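You operate a simulated robot arm through the tools that you are given. There is no shell and no other tool. Be economical: measure what you need, move in short steps, check, and stop when the job is done.

Carry out the task below with a simulated robot arm. There is one attempt and no reset: what you move stays moved.

Task
Stack the pads box that says "22" from the wide ledge on top of the pads box labelled "43".
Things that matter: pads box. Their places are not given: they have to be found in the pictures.

It is judged by the outcome, as a careful person would: the job done as asked, and still so three seconds after it is handed in. It fails if anything else is knocked over, pushed out of place, dropped, spilled or broken.

Robot
A 6-joint arm with a two-finger parallel gripper, fixed in place. Base frame: the origin is at the foot of the arm, x ahead of it, y to its left, z up; the work surface is at about z = 0. Units: m, degrees, N and s.
With the tool pointing down near the work surface it reaches from about 0.14 to 0.58 m from the base axis. Its first joint turns from -66.0 to 66.0 degrees. Payload 2.1 kg.
Tool frame: the origin (TCP) lies between the finger pads and is the grasp point; the fingertips stand 0.03 m ahead of it; z points along the fingers, y is the line along which they close. The gripper opens to 0.094 m. The fingers are 0.028 m wide and 0.01 m thick; the gripper's body (0.05 by 0.096 m) begins 0.055 m behind the TCP.
Orientation is told as [roll, pitch, yaw] about the base's x, y, z axes, in that order, counted from this pose: with the fingers straight down and closing along the base's y, the tool's x points along the base's -x, its y along +y and its z along -z.

Tools
- The arm moves only by the tool play_rows. Its arguments are lists of equal length, an entry for each row: "hand": the opening in per cent of the stroke, from 0 (shut) to 100 (fully open); "linear": the shift along the tool's x, y, z in units of 40 mm (1.0 is 40 mm), a list of three; "rotation": the turn, a rotation vector about the tool's x, y, z in units of 8 degrees (1.0 is 8 degrees), a list of three. In form: {"hand": [hand, ...], "linear": [[tx, ty, tz], ...], "rotation": [[rx, ry, rz], ...]}. A call has 1 to 10 rows; each row shifts and turns the commanded pose from where the row before left it, along the tool's axes as they then stand. A call with a number of a shift or a turn outside -1 to 1 is refused whole. Rows are played at 5 a second. More than 0.05 m and 8.6 degrees between two rows, or a gripper value outside its range, and nothing of the call is played. A pose out of reach is approached as far as the arm can. The call stops where the force on the tool passes 40 N (or 10 N more than at its start, if that is more) or the arm is blocked; 0.2 s more then pass. Each finger travels about 0.072 m/s and halts on what it meets, pressing with about 22 N; the grip force reading is that of the motor and also rises with nothing between the fingers. The clock runs only during rows and for 0.2 s after the last one: add rows that do not move to give the fingers time. The reply holds the time, the measured pose of the TCP, the force on the tool along the base axes, the opening and the grip force, in the units named above and with some noise, and new pictures: "views" is both (left out), scene, wrist or none.
- Cameras (640 x 400 px; columns grow to the right, rows downward): "scene" is fixed at [0.059, -0.3663, 0.495]; the picture's right is [0.79, -0.62, 0.00], its down [-0.28, -0.36, -0.89] and it looks along [0.55, 0.70, -0.46] (base axes); focal length 326 px, centre (320, 200). "wrist" rides on the gripper at [-0.037, 0, -0.058] in the tool frame; the picture's right is [0.00, -1.00, 0.00], its down [0.97, 0.00, -0.24] and it looks along [0.24, 0.00, 0.97] (tool axes); focal length 218 px, centre (320, 200).
- point_at(camera, pixels): for up to 12 pixels [column, row] of the newest picture of that camera ("zoom" is the newest enlarged one), the place [x, y, z] in the base frame of the surface seen there, good to about 0.002 m. It takes no simulated time.
- zoom(camera, box): a new picture of the part [left, top, right, bottom] of that camera's present view, enlarged. It takes no simulated time.
- job_done(): hands the job in; it is judged then, once.

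Work in short steps. Measure before you move; look again where a grasp or a placing could have gone wrong, and mend it. You have 60 turns and 120 pictures in all, those below and enlarged ones among them. Open the gripper and draw the arm clear of the work before you hand the job in, unless the task says otherwise; then end with one line.

The tools are called after ">>>" as a command line: name --argument value ..., lists and objects as JSON in quotes. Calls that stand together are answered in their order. play_rows: Moves the arm, as the interface text tells. Its arguments: {"type":"object","properties":{"hand":{"type":"array"},"linear":{"type":"array"},"rotation":{"type":"array"},"views":{"type":"string","enum":["both","scene","wrist","none"]}},"required":["hand","linear","rotation"]} The other tools are called the same way: point_at (camera, pixels) gives the place of the surface under pixels of a picture; zoom (camera, box) takes an enlarged picture of a part of a camera's view; job_done () hands the job in.

At the start:

```text
time: 0.0
ee_pos: [0.3725, 0.1052, 0.2806]
orientation: [0.0, 0.0, -0.1]
wrist_force: [-0.4, -0.1, -0.2]
finger_gap: 0.094
grasp_force: 0.0
```

scene: 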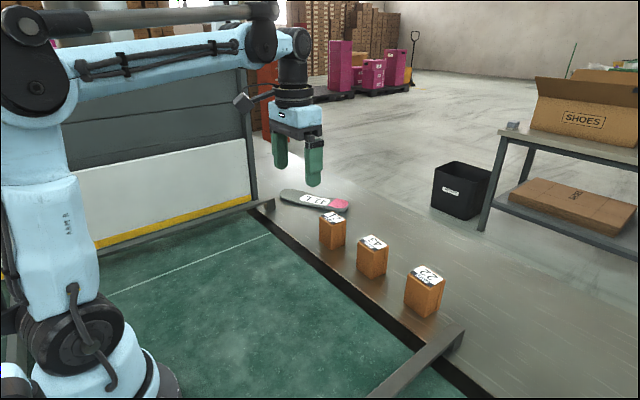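
wrist: 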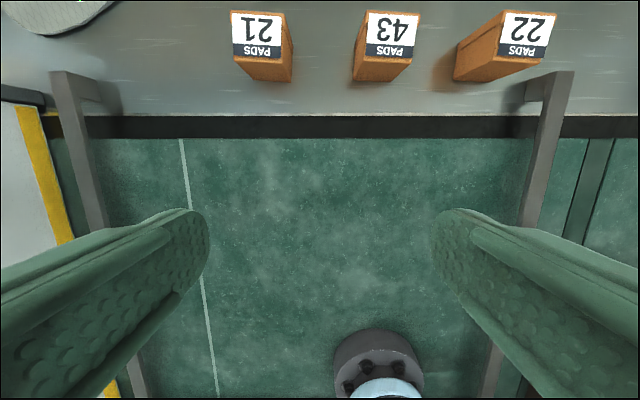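

The wrist view shows boxes 21, 43 and 22 at the top (about columns 262, 390 and 520). I'll measure their corners and enlarge the scene view.

>>> zoom --camera "scene" --box '[300, 190, 460, 330]'

>>> point_at --camera "wrist" --pixels '[[370, 13], [417, 15], [411, 56], [367, 54], [507, 13], [555, 16], [540, 57], [498, 53], [380, 75], [485, 75], [450, 100], [320, 150]]'

>>> zoom --camera "wrist" --box '[220, 0, 580, 140]'

```text
2.86 times, centred on (380, 260) of scene
```

zoom: 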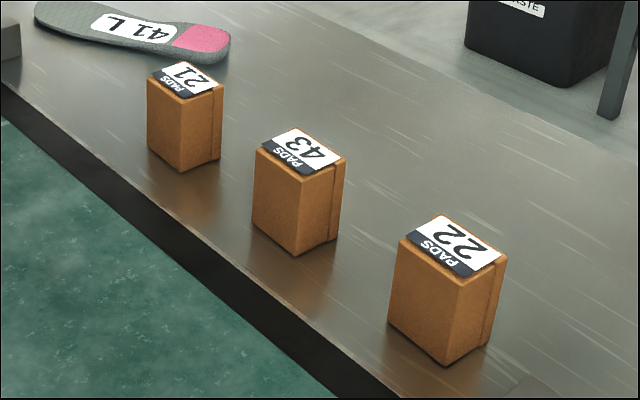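

```text
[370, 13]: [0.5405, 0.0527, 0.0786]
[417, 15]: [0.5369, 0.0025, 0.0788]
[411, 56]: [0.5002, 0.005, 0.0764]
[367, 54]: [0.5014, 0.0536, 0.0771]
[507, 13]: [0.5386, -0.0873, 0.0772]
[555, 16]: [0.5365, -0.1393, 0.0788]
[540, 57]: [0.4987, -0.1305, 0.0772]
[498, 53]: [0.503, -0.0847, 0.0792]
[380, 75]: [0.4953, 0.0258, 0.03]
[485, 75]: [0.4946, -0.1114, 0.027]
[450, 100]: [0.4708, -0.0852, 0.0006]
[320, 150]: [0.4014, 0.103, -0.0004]
```

```text
1.78 times, centred on (400, 70) of wrist
```

zoom: 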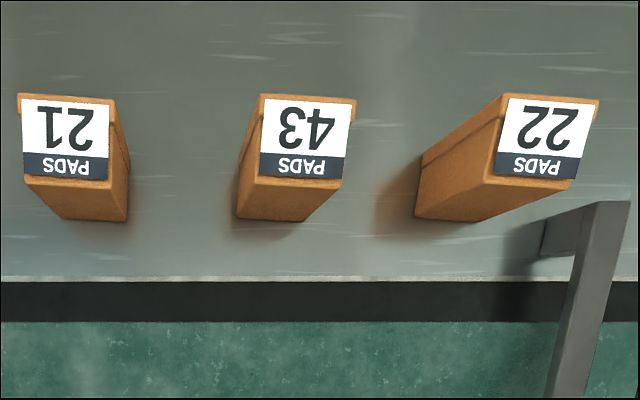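

Box 22 is at about (0.52, -0.11), with its top at z of about 0.078. Box 43 is at about (0.52, 0.028). I'll move above 22, staying high, for a close look at its yaw and the rail.

>>> play_rows --hand '[100, 100, 100, 100, 100, 100, 100]' --linear '[[-0.56, -0.9, 0], [-0.56, -0.9, 0], [-0.56, -0.9, 0], [-0.56, -0.9, 0], [-0.56, -0.9, 0], [-0.56, -0.9, 0], [0, 0, 0]]' --rotation '[[0, 0, 0], [0, 0, 0], [0, 0, 0], [0, 0, 0], [0, 0, 0], [0, 0, 0], [0, 0, 0]]'

```text
time: 1.6
ee_pos: [0.5071, -0.11, 0.2823]
orientation: [0.0, 0.0, 0.0]
wrist_force: [0.3, 0.0, -0.5]
finger_gap: 0.0937
grasp_force: 0.1
```

scene: 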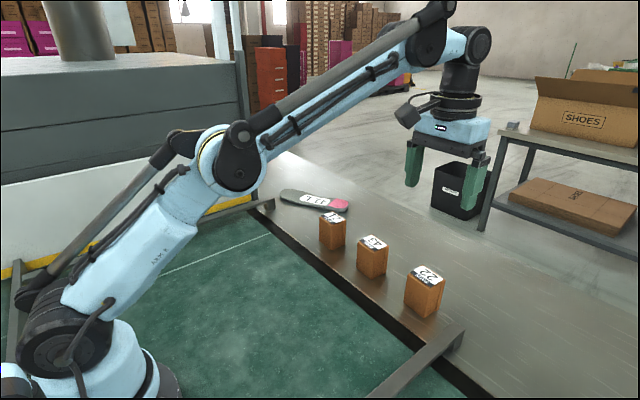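
wrist: 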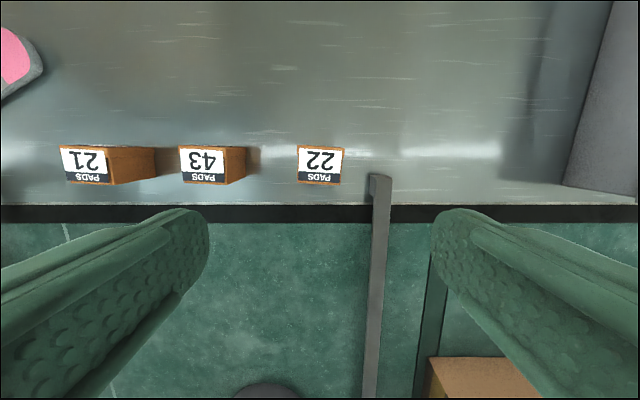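

I'll enlarge the view around 22 and 43 to get their corners and the rail's position.

>>> zoom --camera "wrist" --box '[270, 130, 398, 210]'

>>> point_at --camera "wrist" --pixels '[[299, 148], [343, 150], [340, 184], [298, 181], [373, 178], [390, 180], [372, 200], [180, 148], [222, 148], [223, 181], [182, 180], [366, 250]]'

```text
5.00 times, centred on (334, 170) of wrist
```

zoom: 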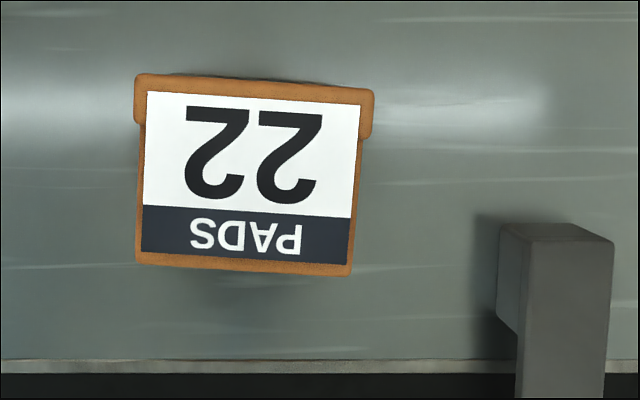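

```text
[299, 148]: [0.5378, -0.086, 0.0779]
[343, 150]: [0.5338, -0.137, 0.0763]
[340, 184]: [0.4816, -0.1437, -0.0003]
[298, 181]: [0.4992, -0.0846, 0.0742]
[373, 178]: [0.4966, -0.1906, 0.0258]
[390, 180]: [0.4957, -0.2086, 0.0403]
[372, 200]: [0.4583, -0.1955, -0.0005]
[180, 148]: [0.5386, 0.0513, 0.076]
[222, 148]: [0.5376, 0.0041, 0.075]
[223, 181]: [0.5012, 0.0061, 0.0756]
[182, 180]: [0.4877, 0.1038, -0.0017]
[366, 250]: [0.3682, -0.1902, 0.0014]
```

Box 22 has a small yaw of about -3.7° and a protruding lid lip at its far end. The safer grip is across the flat front and back faces, along base x. The rail at y ≤ -0.19 is clear of this. I'll centre over (0.5175, -0.110) and turn the tool by about 93.7°.

>>> play_rows --hand '[100, 100, 100, 100, 100, 100]' --linear '[[-0.26, 0, 0], [0, 0, 0], [0, 0, 0], [0, 0, 0], [0, 0, 0], [0, 0, 0]]' --rotation '[[0, 0, 0.976], [0, 0, 0.976], [0, 0, 0.976], [0, 0, 0.976], [0, 0, 0.976], [0, 0, 0.976]]' --views "none"

>>> play_rows --hand '[100, 100, 100, 100, 100, 100, 100]' --linear '[[0, 0, 0], [0, 0, 0], [0, 0, 0], [0, 0, 0], [0, 0, 0], [0, 0, 0], [0, 0, 0]]' --rotation '[[0, 0, 0.976], [0, 0, 0.976], [0, 0, 0.976], [0, 0, 0.976], [0, 0, 0.976], [0, 0, 0.976], [0, 0, 0]]'

```text
time: 3.0
ee_pos: [0.5115, -0.1103, 0.2776]
orientation: [0.0, 0.0, -47.1]
wrist_force: [-0.8, -0.6, 0.1]
finger_gap: 0.0939
grasp_force: 0.0
out of reach, approached as far as the arm can: row 1
```

```text
time: 4.6
ee_pos: [0.5109, -0.1115, 0.2773]
orientation: [0.0, 0.0, -93.9]
wrist_force: [0.2, -1.2, -1.1]
finger_gap: 0.0939
grasp_force: 0.1
```

scene: 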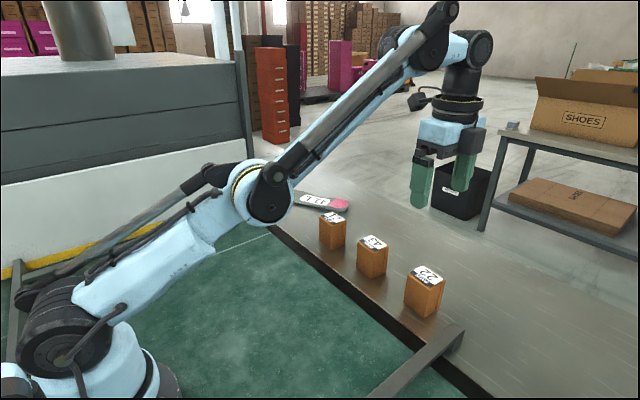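
wrist: 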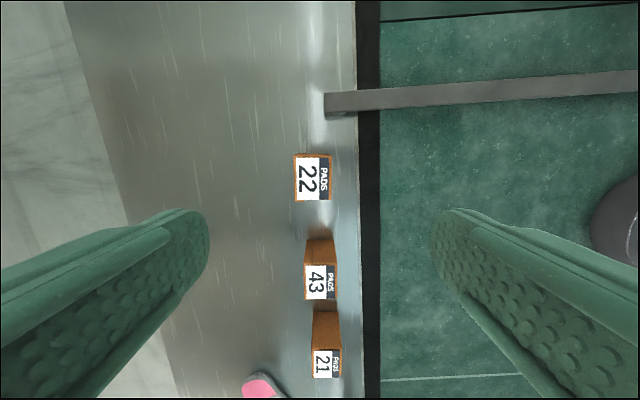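

It reached only x=0.511 at this height, and reach grows lower down. I'll descend to about z=0.13, which keeps the fingertips above the box tops, and measure again.

>>> play_rows --hand '[100, 100, 100, 100, 100]' --linear '[[0, 0, 0.92], [0, 0, 0.92], [0, 0, 0.92], [0, 0, 0.92], [0, 0, 0]]' --rotation '[[0, 0, 0], [0, 0, 0], [0, 0, 0], [0, 0, 0], [0, 0, 0]]'

```text
time: 5.8
ee_pos: [0.5543, -0.119, 0.1602]
orientation: [-0.2, 0.0, -93.8]
wrist_force: [-0.1, -0.4, 0.1]
finger_gap: 0.094
grasp_force: 0.1
out of reach, approached as far as the arm can: row 2, 3, 4
```

scene: 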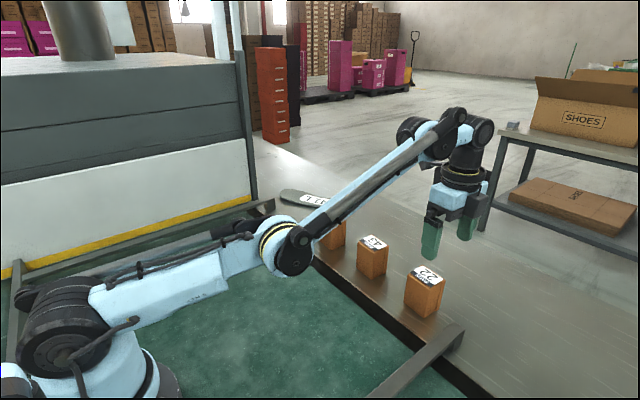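
wrist: 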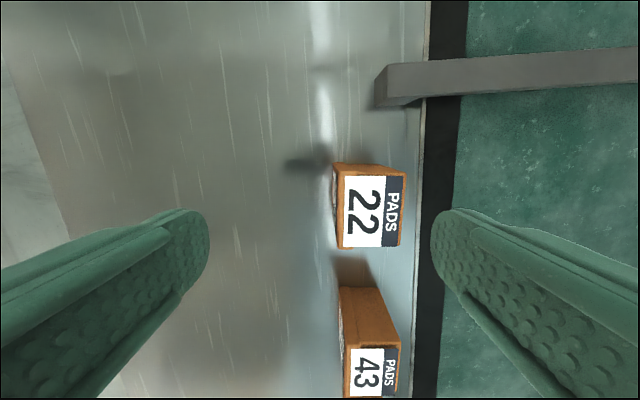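

The arm slid outward along its reach limit to (0.554, -0.119). I'll bring it back inward over the box centre and check the reading.

>>> play_rows --hand '[100, 100, 100]' --linear '[[0.08, -0.47, 0], [0.08, -0.47, 0], [0, 0, 0]]' --rotation '[[0, 0, 0], [0, 0, 0], [0, 0, 0]]'

```text
time: 6.6
ee_pos: [0.5461, -0.1151, 0.1794]
orientation: [-0.1, 0.1, -93.8]
wrist_force: [0.2, -0.1, -0.1]
finger_gap: 0.0939
grasp_force: 0.0
out of reach, approached as far as the arm can: row 1, 2
```

scene: 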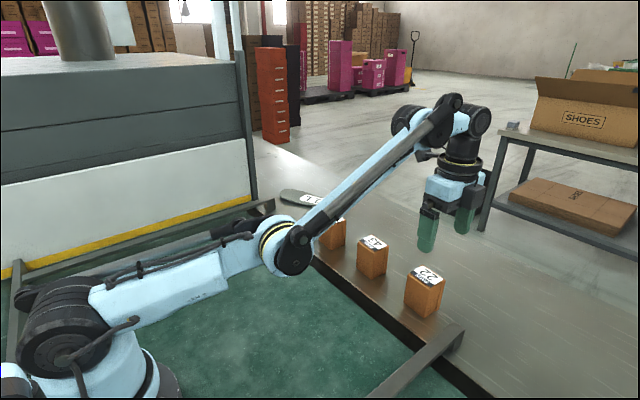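
wrist: 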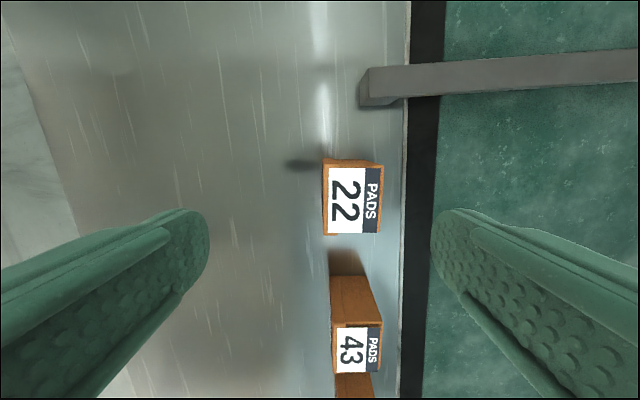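

The arm seems to have passed through the straight-elbow pose and got stuck at an elbow limit. The readings lie on an arc of fixed radius. I'll stretch outward, clear of everything at this height, and then come back in, aiming to cross back to elbow-up.

>>> play_rows --hand '[100, 100, 100, 100]' --linear '[[0, 0, -1], [0, 0.5, -1], [0, 0.5, 0], [0, 0, 0]]' --rotation '[[0, 0, 0], [0, 0, 0], [0, 0, 0], [0, 0, 0]]' --views "scene"

```text
time: 7.6
ee_pos: [0.5381, -0.1077, 0.2344]
orientation: [0.0, 0.0, -93.7]
wrist_force: [-0.7, -0.7, 0.1]
finger_gap: 0.094
grasp_force: 0.0
out of reach, approached as far as the arm can: row 1, 2, 3
```

scene: 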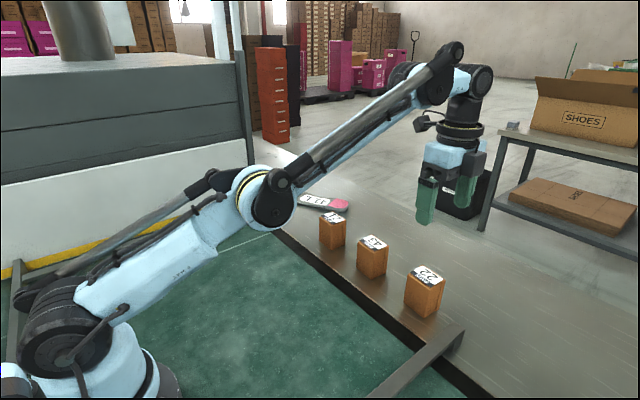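

The arm is now stretched straight at (0.538, -0.108, 0.234). I'll come inward at this height and see which way the elbow folds.

>>> play_rows --hand '[100, 100, 100, 100]' --linear '[[0, -0.9, 0], [0, -0.9, 0], [0, -0.9, 0], [0, 0, 0]]' --rotation '[[0, 0, 0], [0, 0, 0], [0, 0, 0], [0, 0, 0]]' --views "scene"

```text
time: 8.6
ee_pos: [0.454, -0.1058, 0.2614]
orientation: [-0.1, 0.0, -93.6]
wrist_force: [0.8, 0.2, -0.2]
finger_gap: 0.0939
grasp_force: 0.0
out of reach, approached as far as the arm can: row 2, 3
```

scene: 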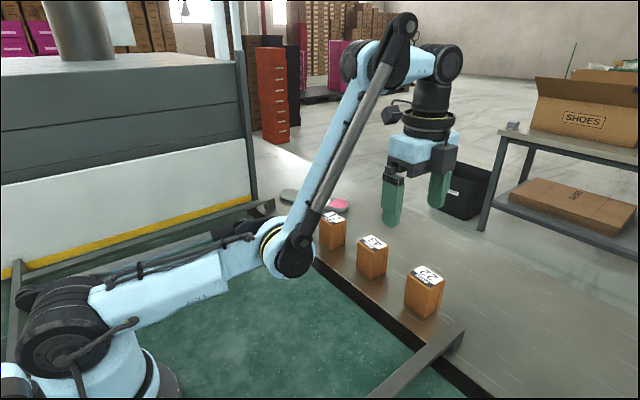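

The elbow is still folded downward, with the shoulder at its limit. I'll stretch out again, well beyond reach, so the solver crosses over, and then check the elbow.

>>> play_rows --hand '[100, 100, 100, 100, 100, 100, 100]' --linear '[[0, 0.9, 0], [0, 0.9, 0], [0, 0.9, 0], [0, 0.9, -0.5], [0, 0, -1], [0, 0, -1], [0, 0, 0]]' --rotation '[[0, 0, 0], [0, 0, 0], [0, 0, 0], [0, 0, 0], [0, 0, 0], [0, 0, 0], [0, 0, 0]]' --views "scene"

```text
time: 10.2
ee_pos: [0.5027, -0.1027, 0.2895]
orientation: [0.0, 0.0, -93.6]
wrist_force: [-0.8, -0.4, 0.0]
finger_gap: 0.094
grasp_force: 0.1
out of reach, approached as far as the arm can: row 2, 3, 4, 5, 6
```

scene: 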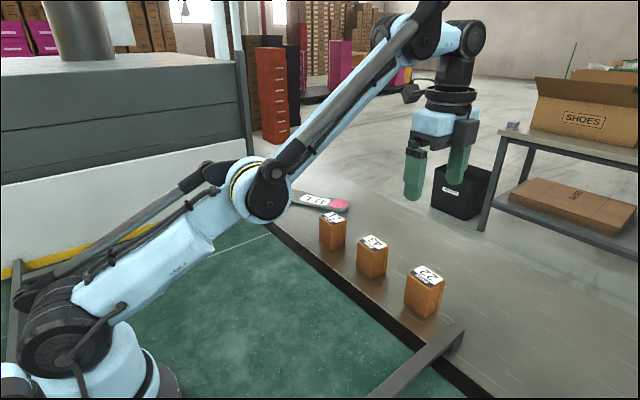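

The elbow still sits slightly below the line. I'll pull in a little to see which side it takes and how the commanded pose behaves after an out-of-reach row.

>>> play_rows --hand '[100, 100]' --linear '[[0, -0.5, 0], [0, 0, 0]]' --rotation '[[0, 0, 0], [0, 0, 0]]' --views "scene"

```text
time: 10.8
ee_pos: [0.4833, -0.1005, 0.2878]
orientation: [0.1, 0.1, -93.7]
wrist_force: [-0.1, 0.3, 0.4]
finger_gap: 0.094
grasp_force: 0.0
```

scene: 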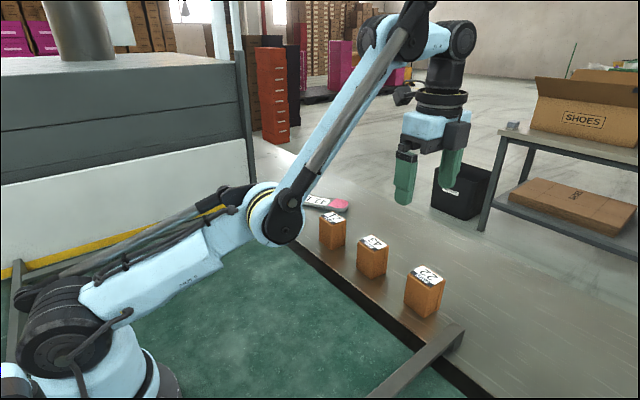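

The commanded pose resets to the reached pose, which is useful. I'll repeat the conditions that flipped it the first time: a single small step just past the reach limit, then straight back in.

>>> play_rows --hand '[100, 100, 100, 100]' --linear '[[0, 0.45, 0], [0, 0.27, 0], [0, -0.6, 0], [0, 0, 0]]' --rotation '[[0, 0, 0], [0, 0, 0], [0, 0, 0], [0, 0, 0]]' --views "scene"

```text
time: 11.8
ee_pos: [0.4856, -0.1001, 0.284]
orientation: [0.0, -0.1, -93.7]
wrist_force: [-0.4, 0.3, 0.2]
finger_gap: 0.0941
grasp_force: 0.0
out of reach, approached as far as the arm can: row 2
```

scene: 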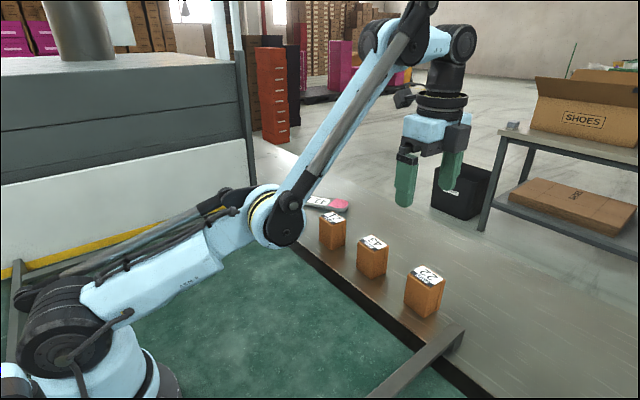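

The elbow is still folded down. From a straight arm, downward out-of-reach steps should bend the elbow upward. So I'll go higher, stretch outward and down past the limit, and then step down and in.

>>> play_rows --hand '[100, 100, 100, 100, 100, 100, 100, 100]' --linear '[[0, 0, -1], [0, 0, -1], [0, 0.9, 0], [0, 0.8, 0.8], [0, 0.8, 0.8], [0, 0, 1], [0, -0.5, 0], [0, 0, 0]]' --rotation '[[0, 0, 0], [0, 0, 0], [0, 0, 0], [0, 0, 0], [0, 0, 0], [0, 0, 0], [0, 0, 0], [0, 0, 0]]' --views "scene"

```text
time: 13.6
ee_pos: [0.5134, -0.1001, 0.2052]
orientation: [0.1, 0.0, -93.7]
wrist_force: [0.0, 0.6, 0.7]
finger_gap: 0.0941
grasp_force: 0.1
out of reach, approached as far as the arm can: row 1, 2, 3, 4, 5
```

scene: 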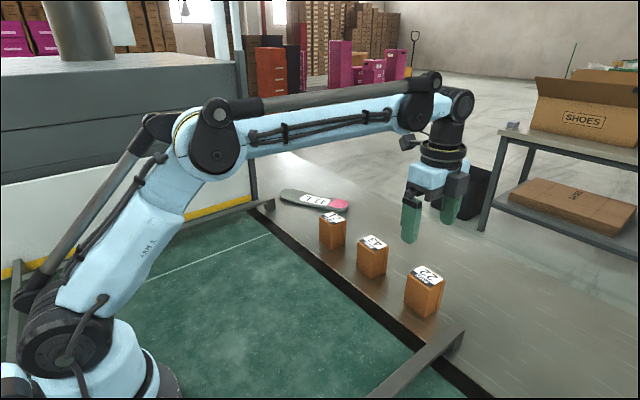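

The elbow is up again. I'll descend to about z=0.135 over the box centre.

>>> play_rows --hand '[100, 100, 100]' --linear '[[-0.12, 0.06, 0.88], [-0.12, 0.06, 0.88], [0, 0, 0]]' --rotation '[[0, 0, 0], [0, 0, 0], [0, 0, 0]]'

```text
time: 14.4
ee_pos: [0.5213, -0.1118, 0.1344]
orientation: [0.0, 0.0, -93.7]
wrist_force: [-0.4, 0.4, -0.7]
finger_gap: 0.0936
grasp_force: 0.0
```

scene: 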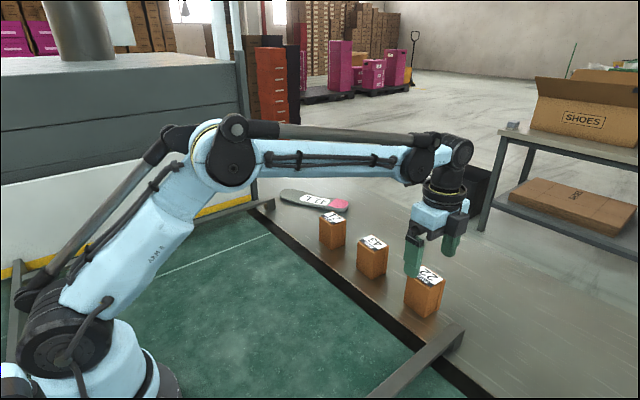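
wrist: 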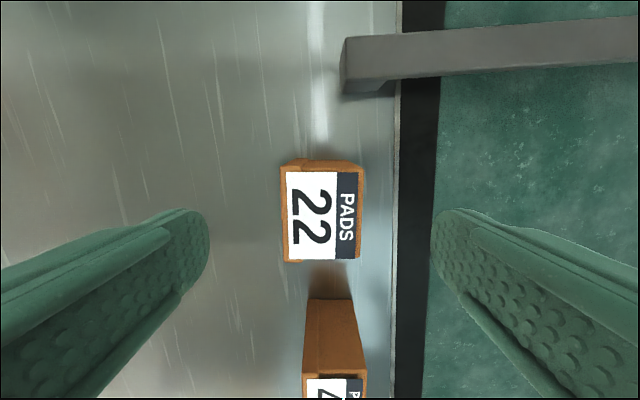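

I'll measure the corners of 22's top from close up: (282,165), (361,165), (360,262) and (285,262).

>>> point_at --camera "wrist" --pixels '[[284, 170], [358, 172], [357, 258], [288, 258], [320, 210], [361, 200], [281, 200]]'

>>> zoom --camera "wrist" --box '[256, 150, 400, 270]'

```text
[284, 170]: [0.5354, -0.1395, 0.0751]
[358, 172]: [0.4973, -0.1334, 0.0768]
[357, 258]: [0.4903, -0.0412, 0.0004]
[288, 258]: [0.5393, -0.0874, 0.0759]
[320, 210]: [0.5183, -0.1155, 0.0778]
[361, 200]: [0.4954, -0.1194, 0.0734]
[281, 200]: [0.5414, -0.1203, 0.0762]
```

```text
3.33 times, centred on (328, 210) of wrist
```

zoom: 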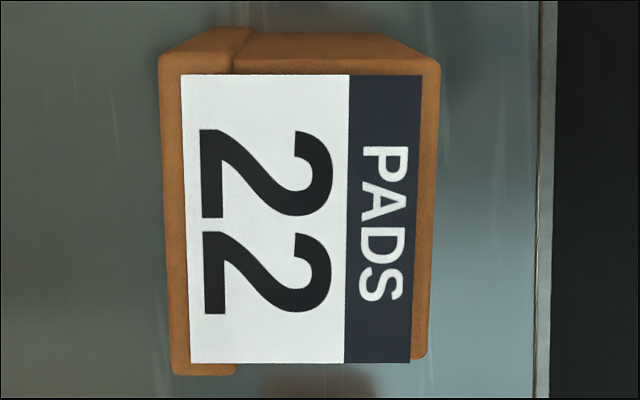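

The yaw is aligned and the box centre is about (0.5185, -0.112). I'll shift 3 mm inward, lower to z of about 0.048, then close.

>>> play_rows --hand '[100, 100, 100, 100]' --linear '[[0, -0.07, 0.72], [0, 0, 0.72], [0, 0, 0.72], [0, 0, 0]]' --rotation '[[0, 0, 0], [0, 0, 0], [0, 0, 0], [0, 0, 0]]'

```text
time: 15.4
ee_pos: [0.5176, -0.1089, 0.0467]
orientation: [0.0, 0.0, -93.8]
wrist_force: [0.2, -0.3, 0.5]
finger_gap: 0.0939
grasp_force: 0.1
```

scene: 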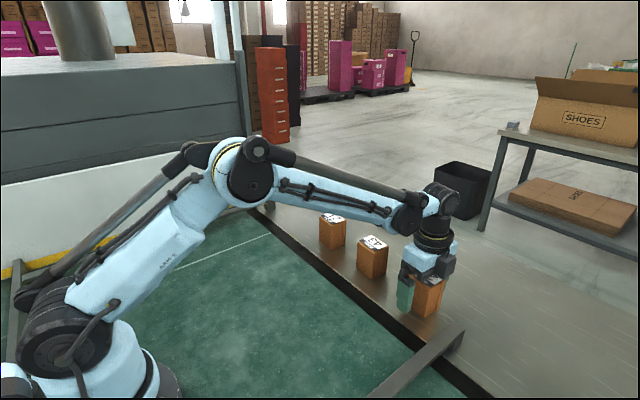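
wrist: 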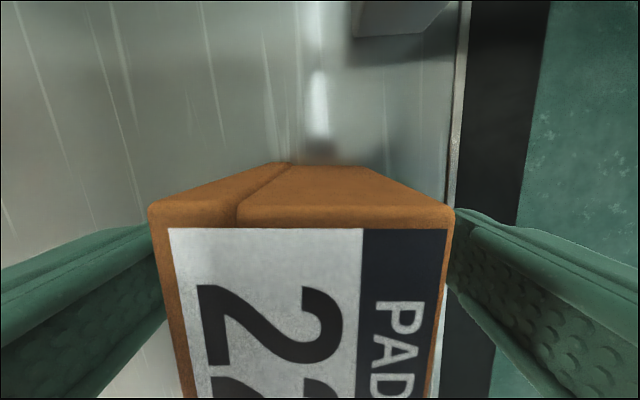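

The fingers straddle the front and back faces with clearance on both sides. I'll close on the box.

>>> play_rows --hand '[60, 30, 10, 10, 10, 10]' --linear '[[0, 0, 0], [0, 0, 0], [0, 0, 0], [0, 0, 0], [0, 0, 0], [0, 0, 0]]' --rotation '[[0, 0, 0], [0, 0, 0], [0, 0, 0], [0, 0, 0], [0, 0, 0], [0, 0, 0]]' --views "wrist"

```text
time: 16.8
ee_pos: [0.5192, -0.1086, 0.0465]
orientation: [0.0, 0.1, -93.8]
wrist_force: [0.3, 0.2, -0.6]
finger_gap: 0.0499
grasp_force: 21.9
```

wrist: 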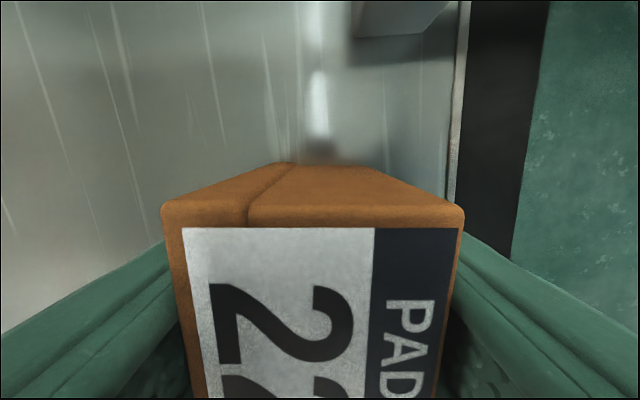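

It's gripped at 0.050 m with 22 N. I'll lift about 0.11 m straight up.

>>> play_rows --hand '[10, 10, 10, 10]' --linear '[[0, 0, -0.9], [0, 0, -0.9], [0, 0, -0.9], [0, 0, 0]]' --rotation '[[0, 0, 0], [0, 0, 0], [0, 0, 0], [0, 0, 0]]'

```text
time: 17.8
ee_pos: [0.5169, -0.1075, 0.1575]
orientation: [0.0, 0.0, -93.7]
wrist_force: [0.5, 1.0, -1.3]
finger_gap: 0.0498
grasp_force: 22.2
```

scene: 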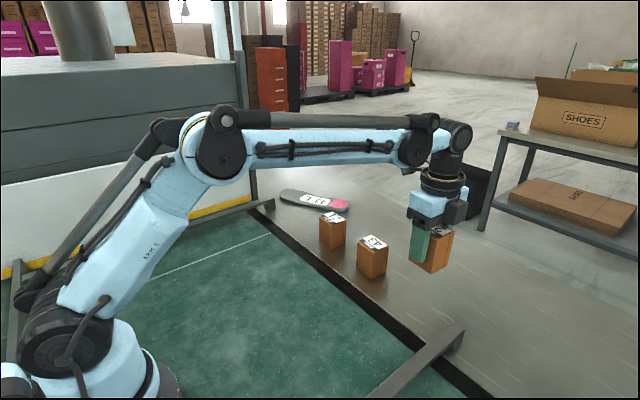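
wrist: 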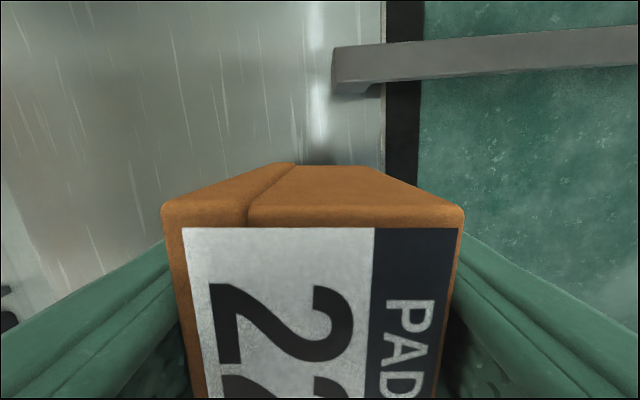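

The box is held and clear. I'll measure the tops of the held box and of 43 in the scene view, to get the transfer offset.

>>> zoom --camera "scene" --box '[340, 210, 468, 290]'

```text
5.00 times, centred on (404, 250) of scene
```

zoom: 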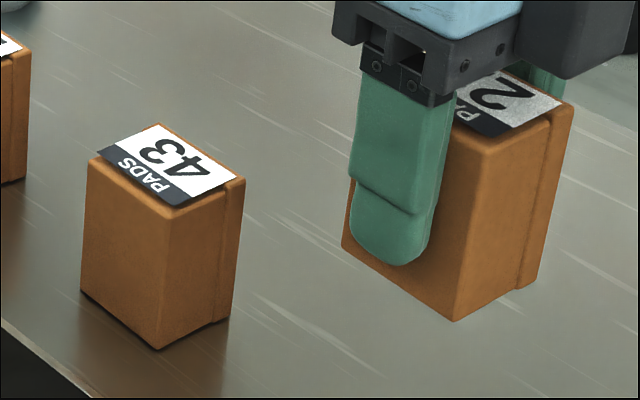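

>>> point_at --camera "zoom" --pixels '[[90, 160], [168, 207], [243, 180], [160, 126], [165, 170], [160, 345], [83, 288], [486, 154], [569, 106], [455, 318], [343, 245], [536, 282]]'

```text
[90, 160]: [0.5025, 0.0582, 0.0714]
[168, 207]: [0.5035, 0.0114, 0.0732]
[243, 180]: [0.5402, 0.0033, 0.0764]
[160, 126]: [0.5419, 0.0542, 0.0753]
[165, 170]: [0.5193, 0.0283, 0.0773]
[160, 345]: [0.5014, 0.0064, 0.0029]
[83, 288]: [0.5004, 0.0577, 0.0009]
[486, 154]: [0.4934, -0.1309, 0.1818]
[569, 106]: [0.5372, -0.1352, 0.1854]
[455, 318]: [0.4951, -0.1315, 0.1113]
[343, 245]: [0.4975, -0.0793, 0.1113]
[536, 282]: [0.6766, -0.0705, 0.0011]
```

From both views, 43 is offset from the held box by about (+0.0035, +0.138), and its yaw is near 0. I'll turn back about 3° and carry the box over, with its bottom at about 0.11 and 43's top at 0.078.

>>> play_rows --hand '[10, 10, 10, 10, 10, 10]' --linear '[[0, 0, 0], [0.86, 0.015, 0], [0.86, 0.015, 0], [0.86, 0.015, 0], [0.86, 0.015, 0], [0, 0, 0]]' --rotation '[[0, 0, -0.4], [0, 0, 0], [0, 0, 0], [0, 0, 0], [0, 0, 0], [0, 0, 0]]'

```text
time: 19.2
ee_pos: [0.5207, 0.0274, 0.1583]
orientation: [0.0, 0.0, -90.6]
wrist_force: [0.9, 0.1, -0.2]
finger_gap: 0.05
grasp_force: 21.5
```

scene: 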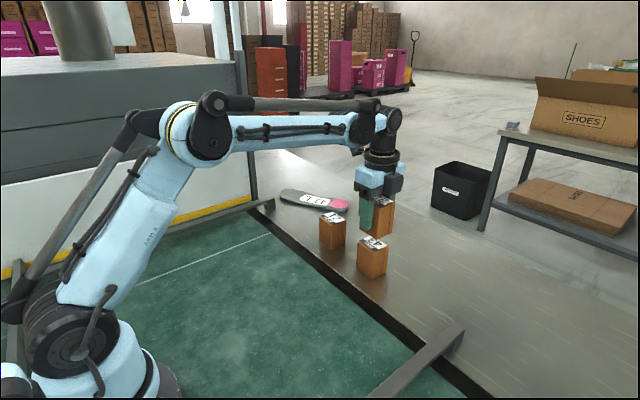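
wrist: 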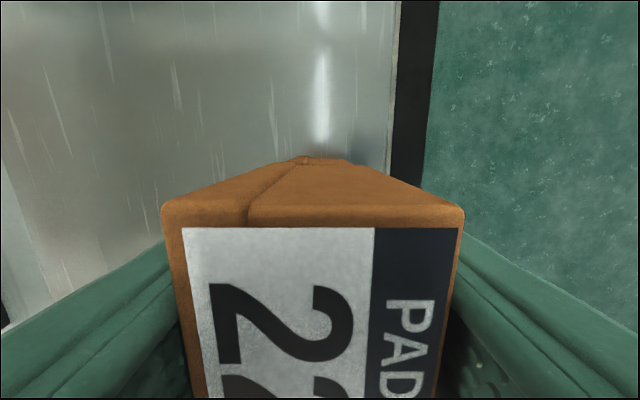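

It's over 43. I'll lower 22 mm to leave about a centimetre, then inspect the alignment.

>>> play_rows --hand '[10, 10, 10]' --linear '[[0, 0, 0.3], [0, 0, 0.25], [0, 0, 0]]' --rotation '[[0, 0, 0], [0, 0, 0], [0, 0, 0]]' --views "none"

>>> zoom --camera "scene" --box '[316, 210, 428, 280]'

```text
time: 20.0
ee_pos: [0.5222, 0.03, 0.1336]
orientation: [0.0, 0.0, -90.5]
wrist_force: [-0.2, -0.3, -1.4]
finger_gap: 0.0498
grasp_force: 21.5
```

```text
5.71 times, centred on (372, 245) of scene
```

zoom: 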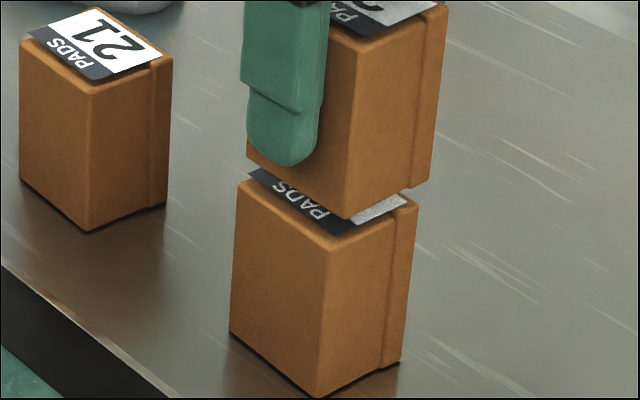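

The held box looks a few millimetres right of 43 in this view. I'll measure the matching corners.

>>> point_at --camera "zoom" --pixels '[[343, 212], [428, 175], [250, 155], [345, 150], [390, 140], [320, 388], [396, 358], [231, 326], [326, 330], [365, 320], [290, 310], [300, 170]]'

```text
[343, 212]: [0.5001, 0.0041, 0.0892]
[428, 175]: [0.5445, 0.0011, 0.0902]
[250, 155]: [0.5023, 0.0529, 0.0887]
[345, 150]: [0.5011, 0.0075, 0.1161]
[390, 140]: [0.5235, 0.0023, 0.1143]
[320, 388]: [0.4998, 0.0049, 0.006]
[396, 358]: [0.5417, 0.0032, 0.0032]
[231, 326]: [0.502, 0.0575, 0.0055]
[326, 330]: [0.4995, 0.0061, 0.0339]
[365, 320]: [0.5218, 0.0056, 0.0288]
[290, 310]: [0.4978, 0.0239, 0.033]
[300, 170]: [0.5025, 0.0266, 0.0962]
```

The upper box is about +3 mm in x and -3 mm in y from 43. I'll correct that, then lower about 7 mm.

>>> play_rows --hand '[10, 10, 10]' --linear '[[0.075, -0.07, 0], [0, 0, 0.15], [0, 0, 0]]' --rotation '[[0, 0, 0], [0, 0, 0], [0, 0, 0]]' --views "none"

>>> zoom --camera "scene" --box '[316, 210, 428, 280]'

```text
time: 20.8
ee_pos: [0.5189, 0.0323, 0.1277]
orientation: [0.0, -0.1, -90.4]
wrist_force: [0.4, -0.4, -0.7]
finger_gap: 0.0498
grasp_force: 22.0
```

```text
5.71 times, centred on (372, 245) of scene
```

zoom: 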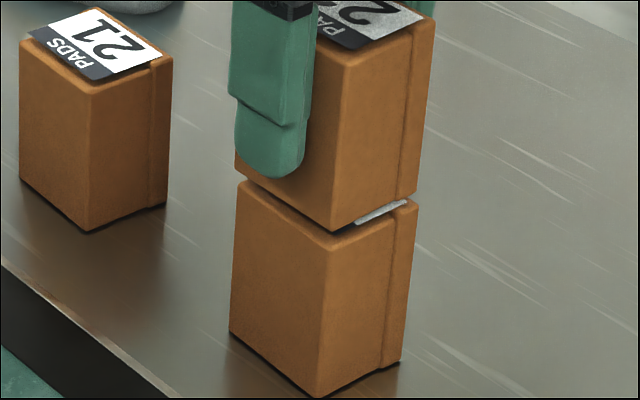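

The boxes are well aligned, with a gap of about 3 mm. I'll lower in small steps and watch the force.

>>> play_rows --hand '[10, 10, 10, 10]' --linear '[[0, 0, 0.03], [0, 0, 0.025], [0, 0, 0.025], [0, 0, 0]]' --rotation '[[0, 0, 0], [0, 0, 0], [0, 0, 0], [0, 0, 0]]' --views "none"

>>> zoom --camera "scene" --box '[316, 210, 428, 280]'

```text
time: 21.8
ee_pos: [0.5199, 0.0329, 0.1253]
orientation: [0.0, 0.0, -90.5]
wrist_force: [-0.6, -1.3, -1.5]
finger_gap: 0.0495
grasp_force: 22.0
```

```text
5.71 times, centred on (372, 245) of scene
```

zoom: 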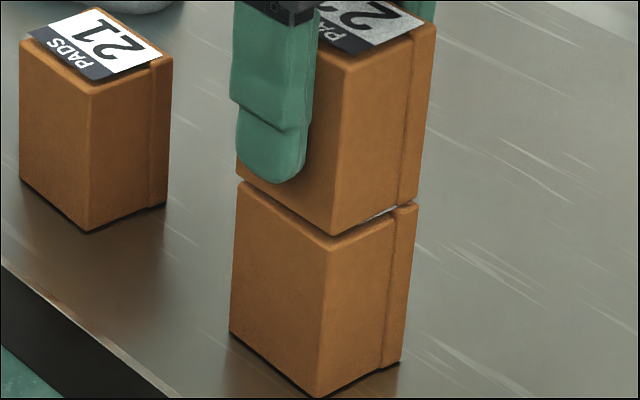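

There's no contact force yet and a sliver of a gap remains. I'll go down a little further.

>>> play_rows --hand '[10, 10, 10]' --linear '[[0, 0, 0.02], [0, 0, 0.02], [0, 0, 0]]' --rotation '[[0, 0, 0], [0, 0, 0], [0, 0, 0]]' --views "none"

>>> zoom --camera "scene" --box '[316, 210, 428, 280]'

```text
time: 22.6
ee_pos: [0.5201, 0.0331, 0.1256]
orientation: [0.1, 0.0, -90.5]
wrist_force: [1.2, 0.4, 25.7]
finger_gap: 0.0501
grasp_force: 22.0
```

```text
5.71 times, centred on (372, 245) of scene
```

zoom: 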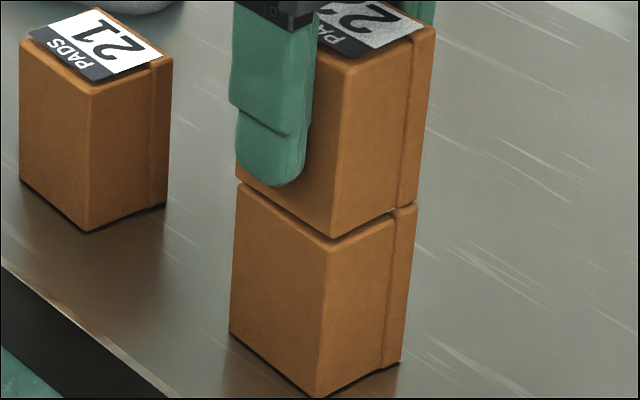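

Contact is made at 26 N. I'll ease up slightly to relieve the force, then open.

>>> play_rows --hand '[10, 10, 40, 60, 80, 100, 100, 100]' --linear '[[0, 0, -0.018], [0, 0, 0], [0, 0, 0], [0, 0, 0], [0, 0, 0], [0, 0, 0], [0, 0, 0], [0, 0, 0]]' --rotation '[[0, 0, 0], [0, 0, 0], [0, 0, 0], [0, 0, 0], [0, 0, 0], [0, 0, 0], [0, 0, 0], [0, 0, 0]]'

```text
time: 24.4
ee_pos: [0.5194, 0.0311, 0.1237]
orientation: [0.0, -0.1, -90.5]
wrist_force: [0.6, -0.1, -0.1]
finger_gap: 0.0941
grasp_force: 0.1
```

scene: 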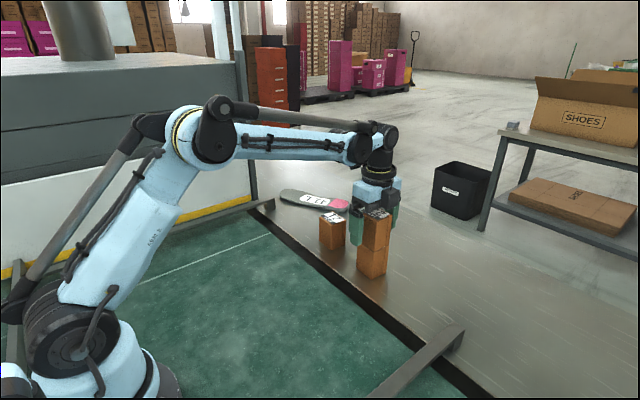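
wrist: 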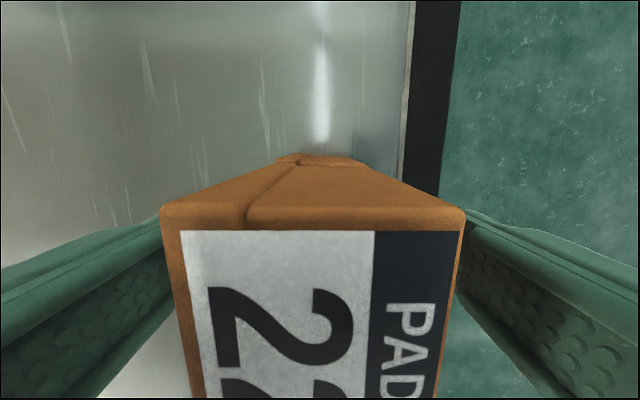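

It's released and the fingers are clear. I'll rise straight up to about z=0.215, then draw back inward.

>>> play_rows --hand '[100, 100, 100, 100, 100, 100, 100, 100]' --linear '[[0, 0, -0.4], [0, 0, -0.8], [0, 0, -0.8], [0, 0, -0.3], [0, -0.8, -0.3], [0, -0.9, -0.3], [0, -0.9, 0], [0, 0, 0]]' --rotation '[[0, 0, 0], [0, 0, 0], [0, 0, 0], [0, 0, 0], [0, 0, 0], [0, 0, 0], [0, 0, 0], [0, 0, 0]]'

>>> zoom --camera "scene" --box '[300, 190, 428, 290]'

```text
time: 26.2
ee_pos: [0.4178, 0.0334, 0.2393]
orientation: [-0.1, 0.0, -90.4]
wrist_force: [-0.1, 0.1, -0.1]
finger_gap: 0.0939
grasp_force: 0.0
```

scene: 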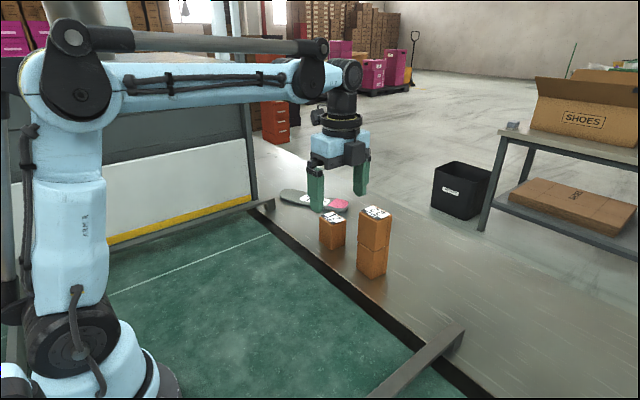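
wrist: 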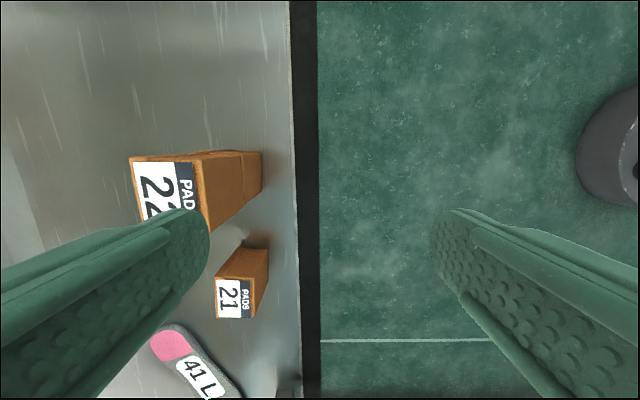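

```text
4.00 times, centred on (364, 240) of scene
```

zoom: 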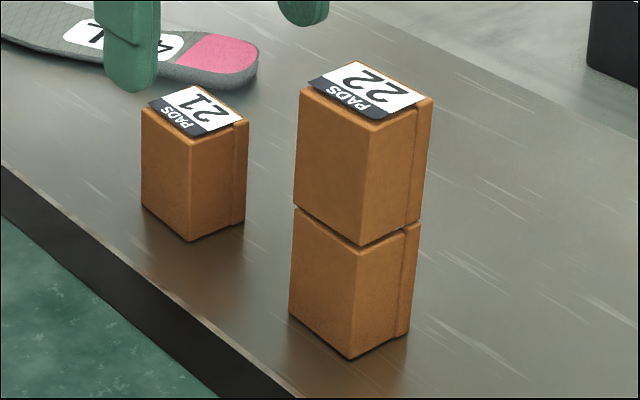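

The stack stands square with 22 on top of 43. Box 21 and the insole are where they were, and the arm is clear, so I'll hand it in.

>>> job_done

```text
The job is handed in.
```

Pads box 22 now stands squarely on top of box 43. Nothing else was moved, and the gripper is open and clear of the stack.
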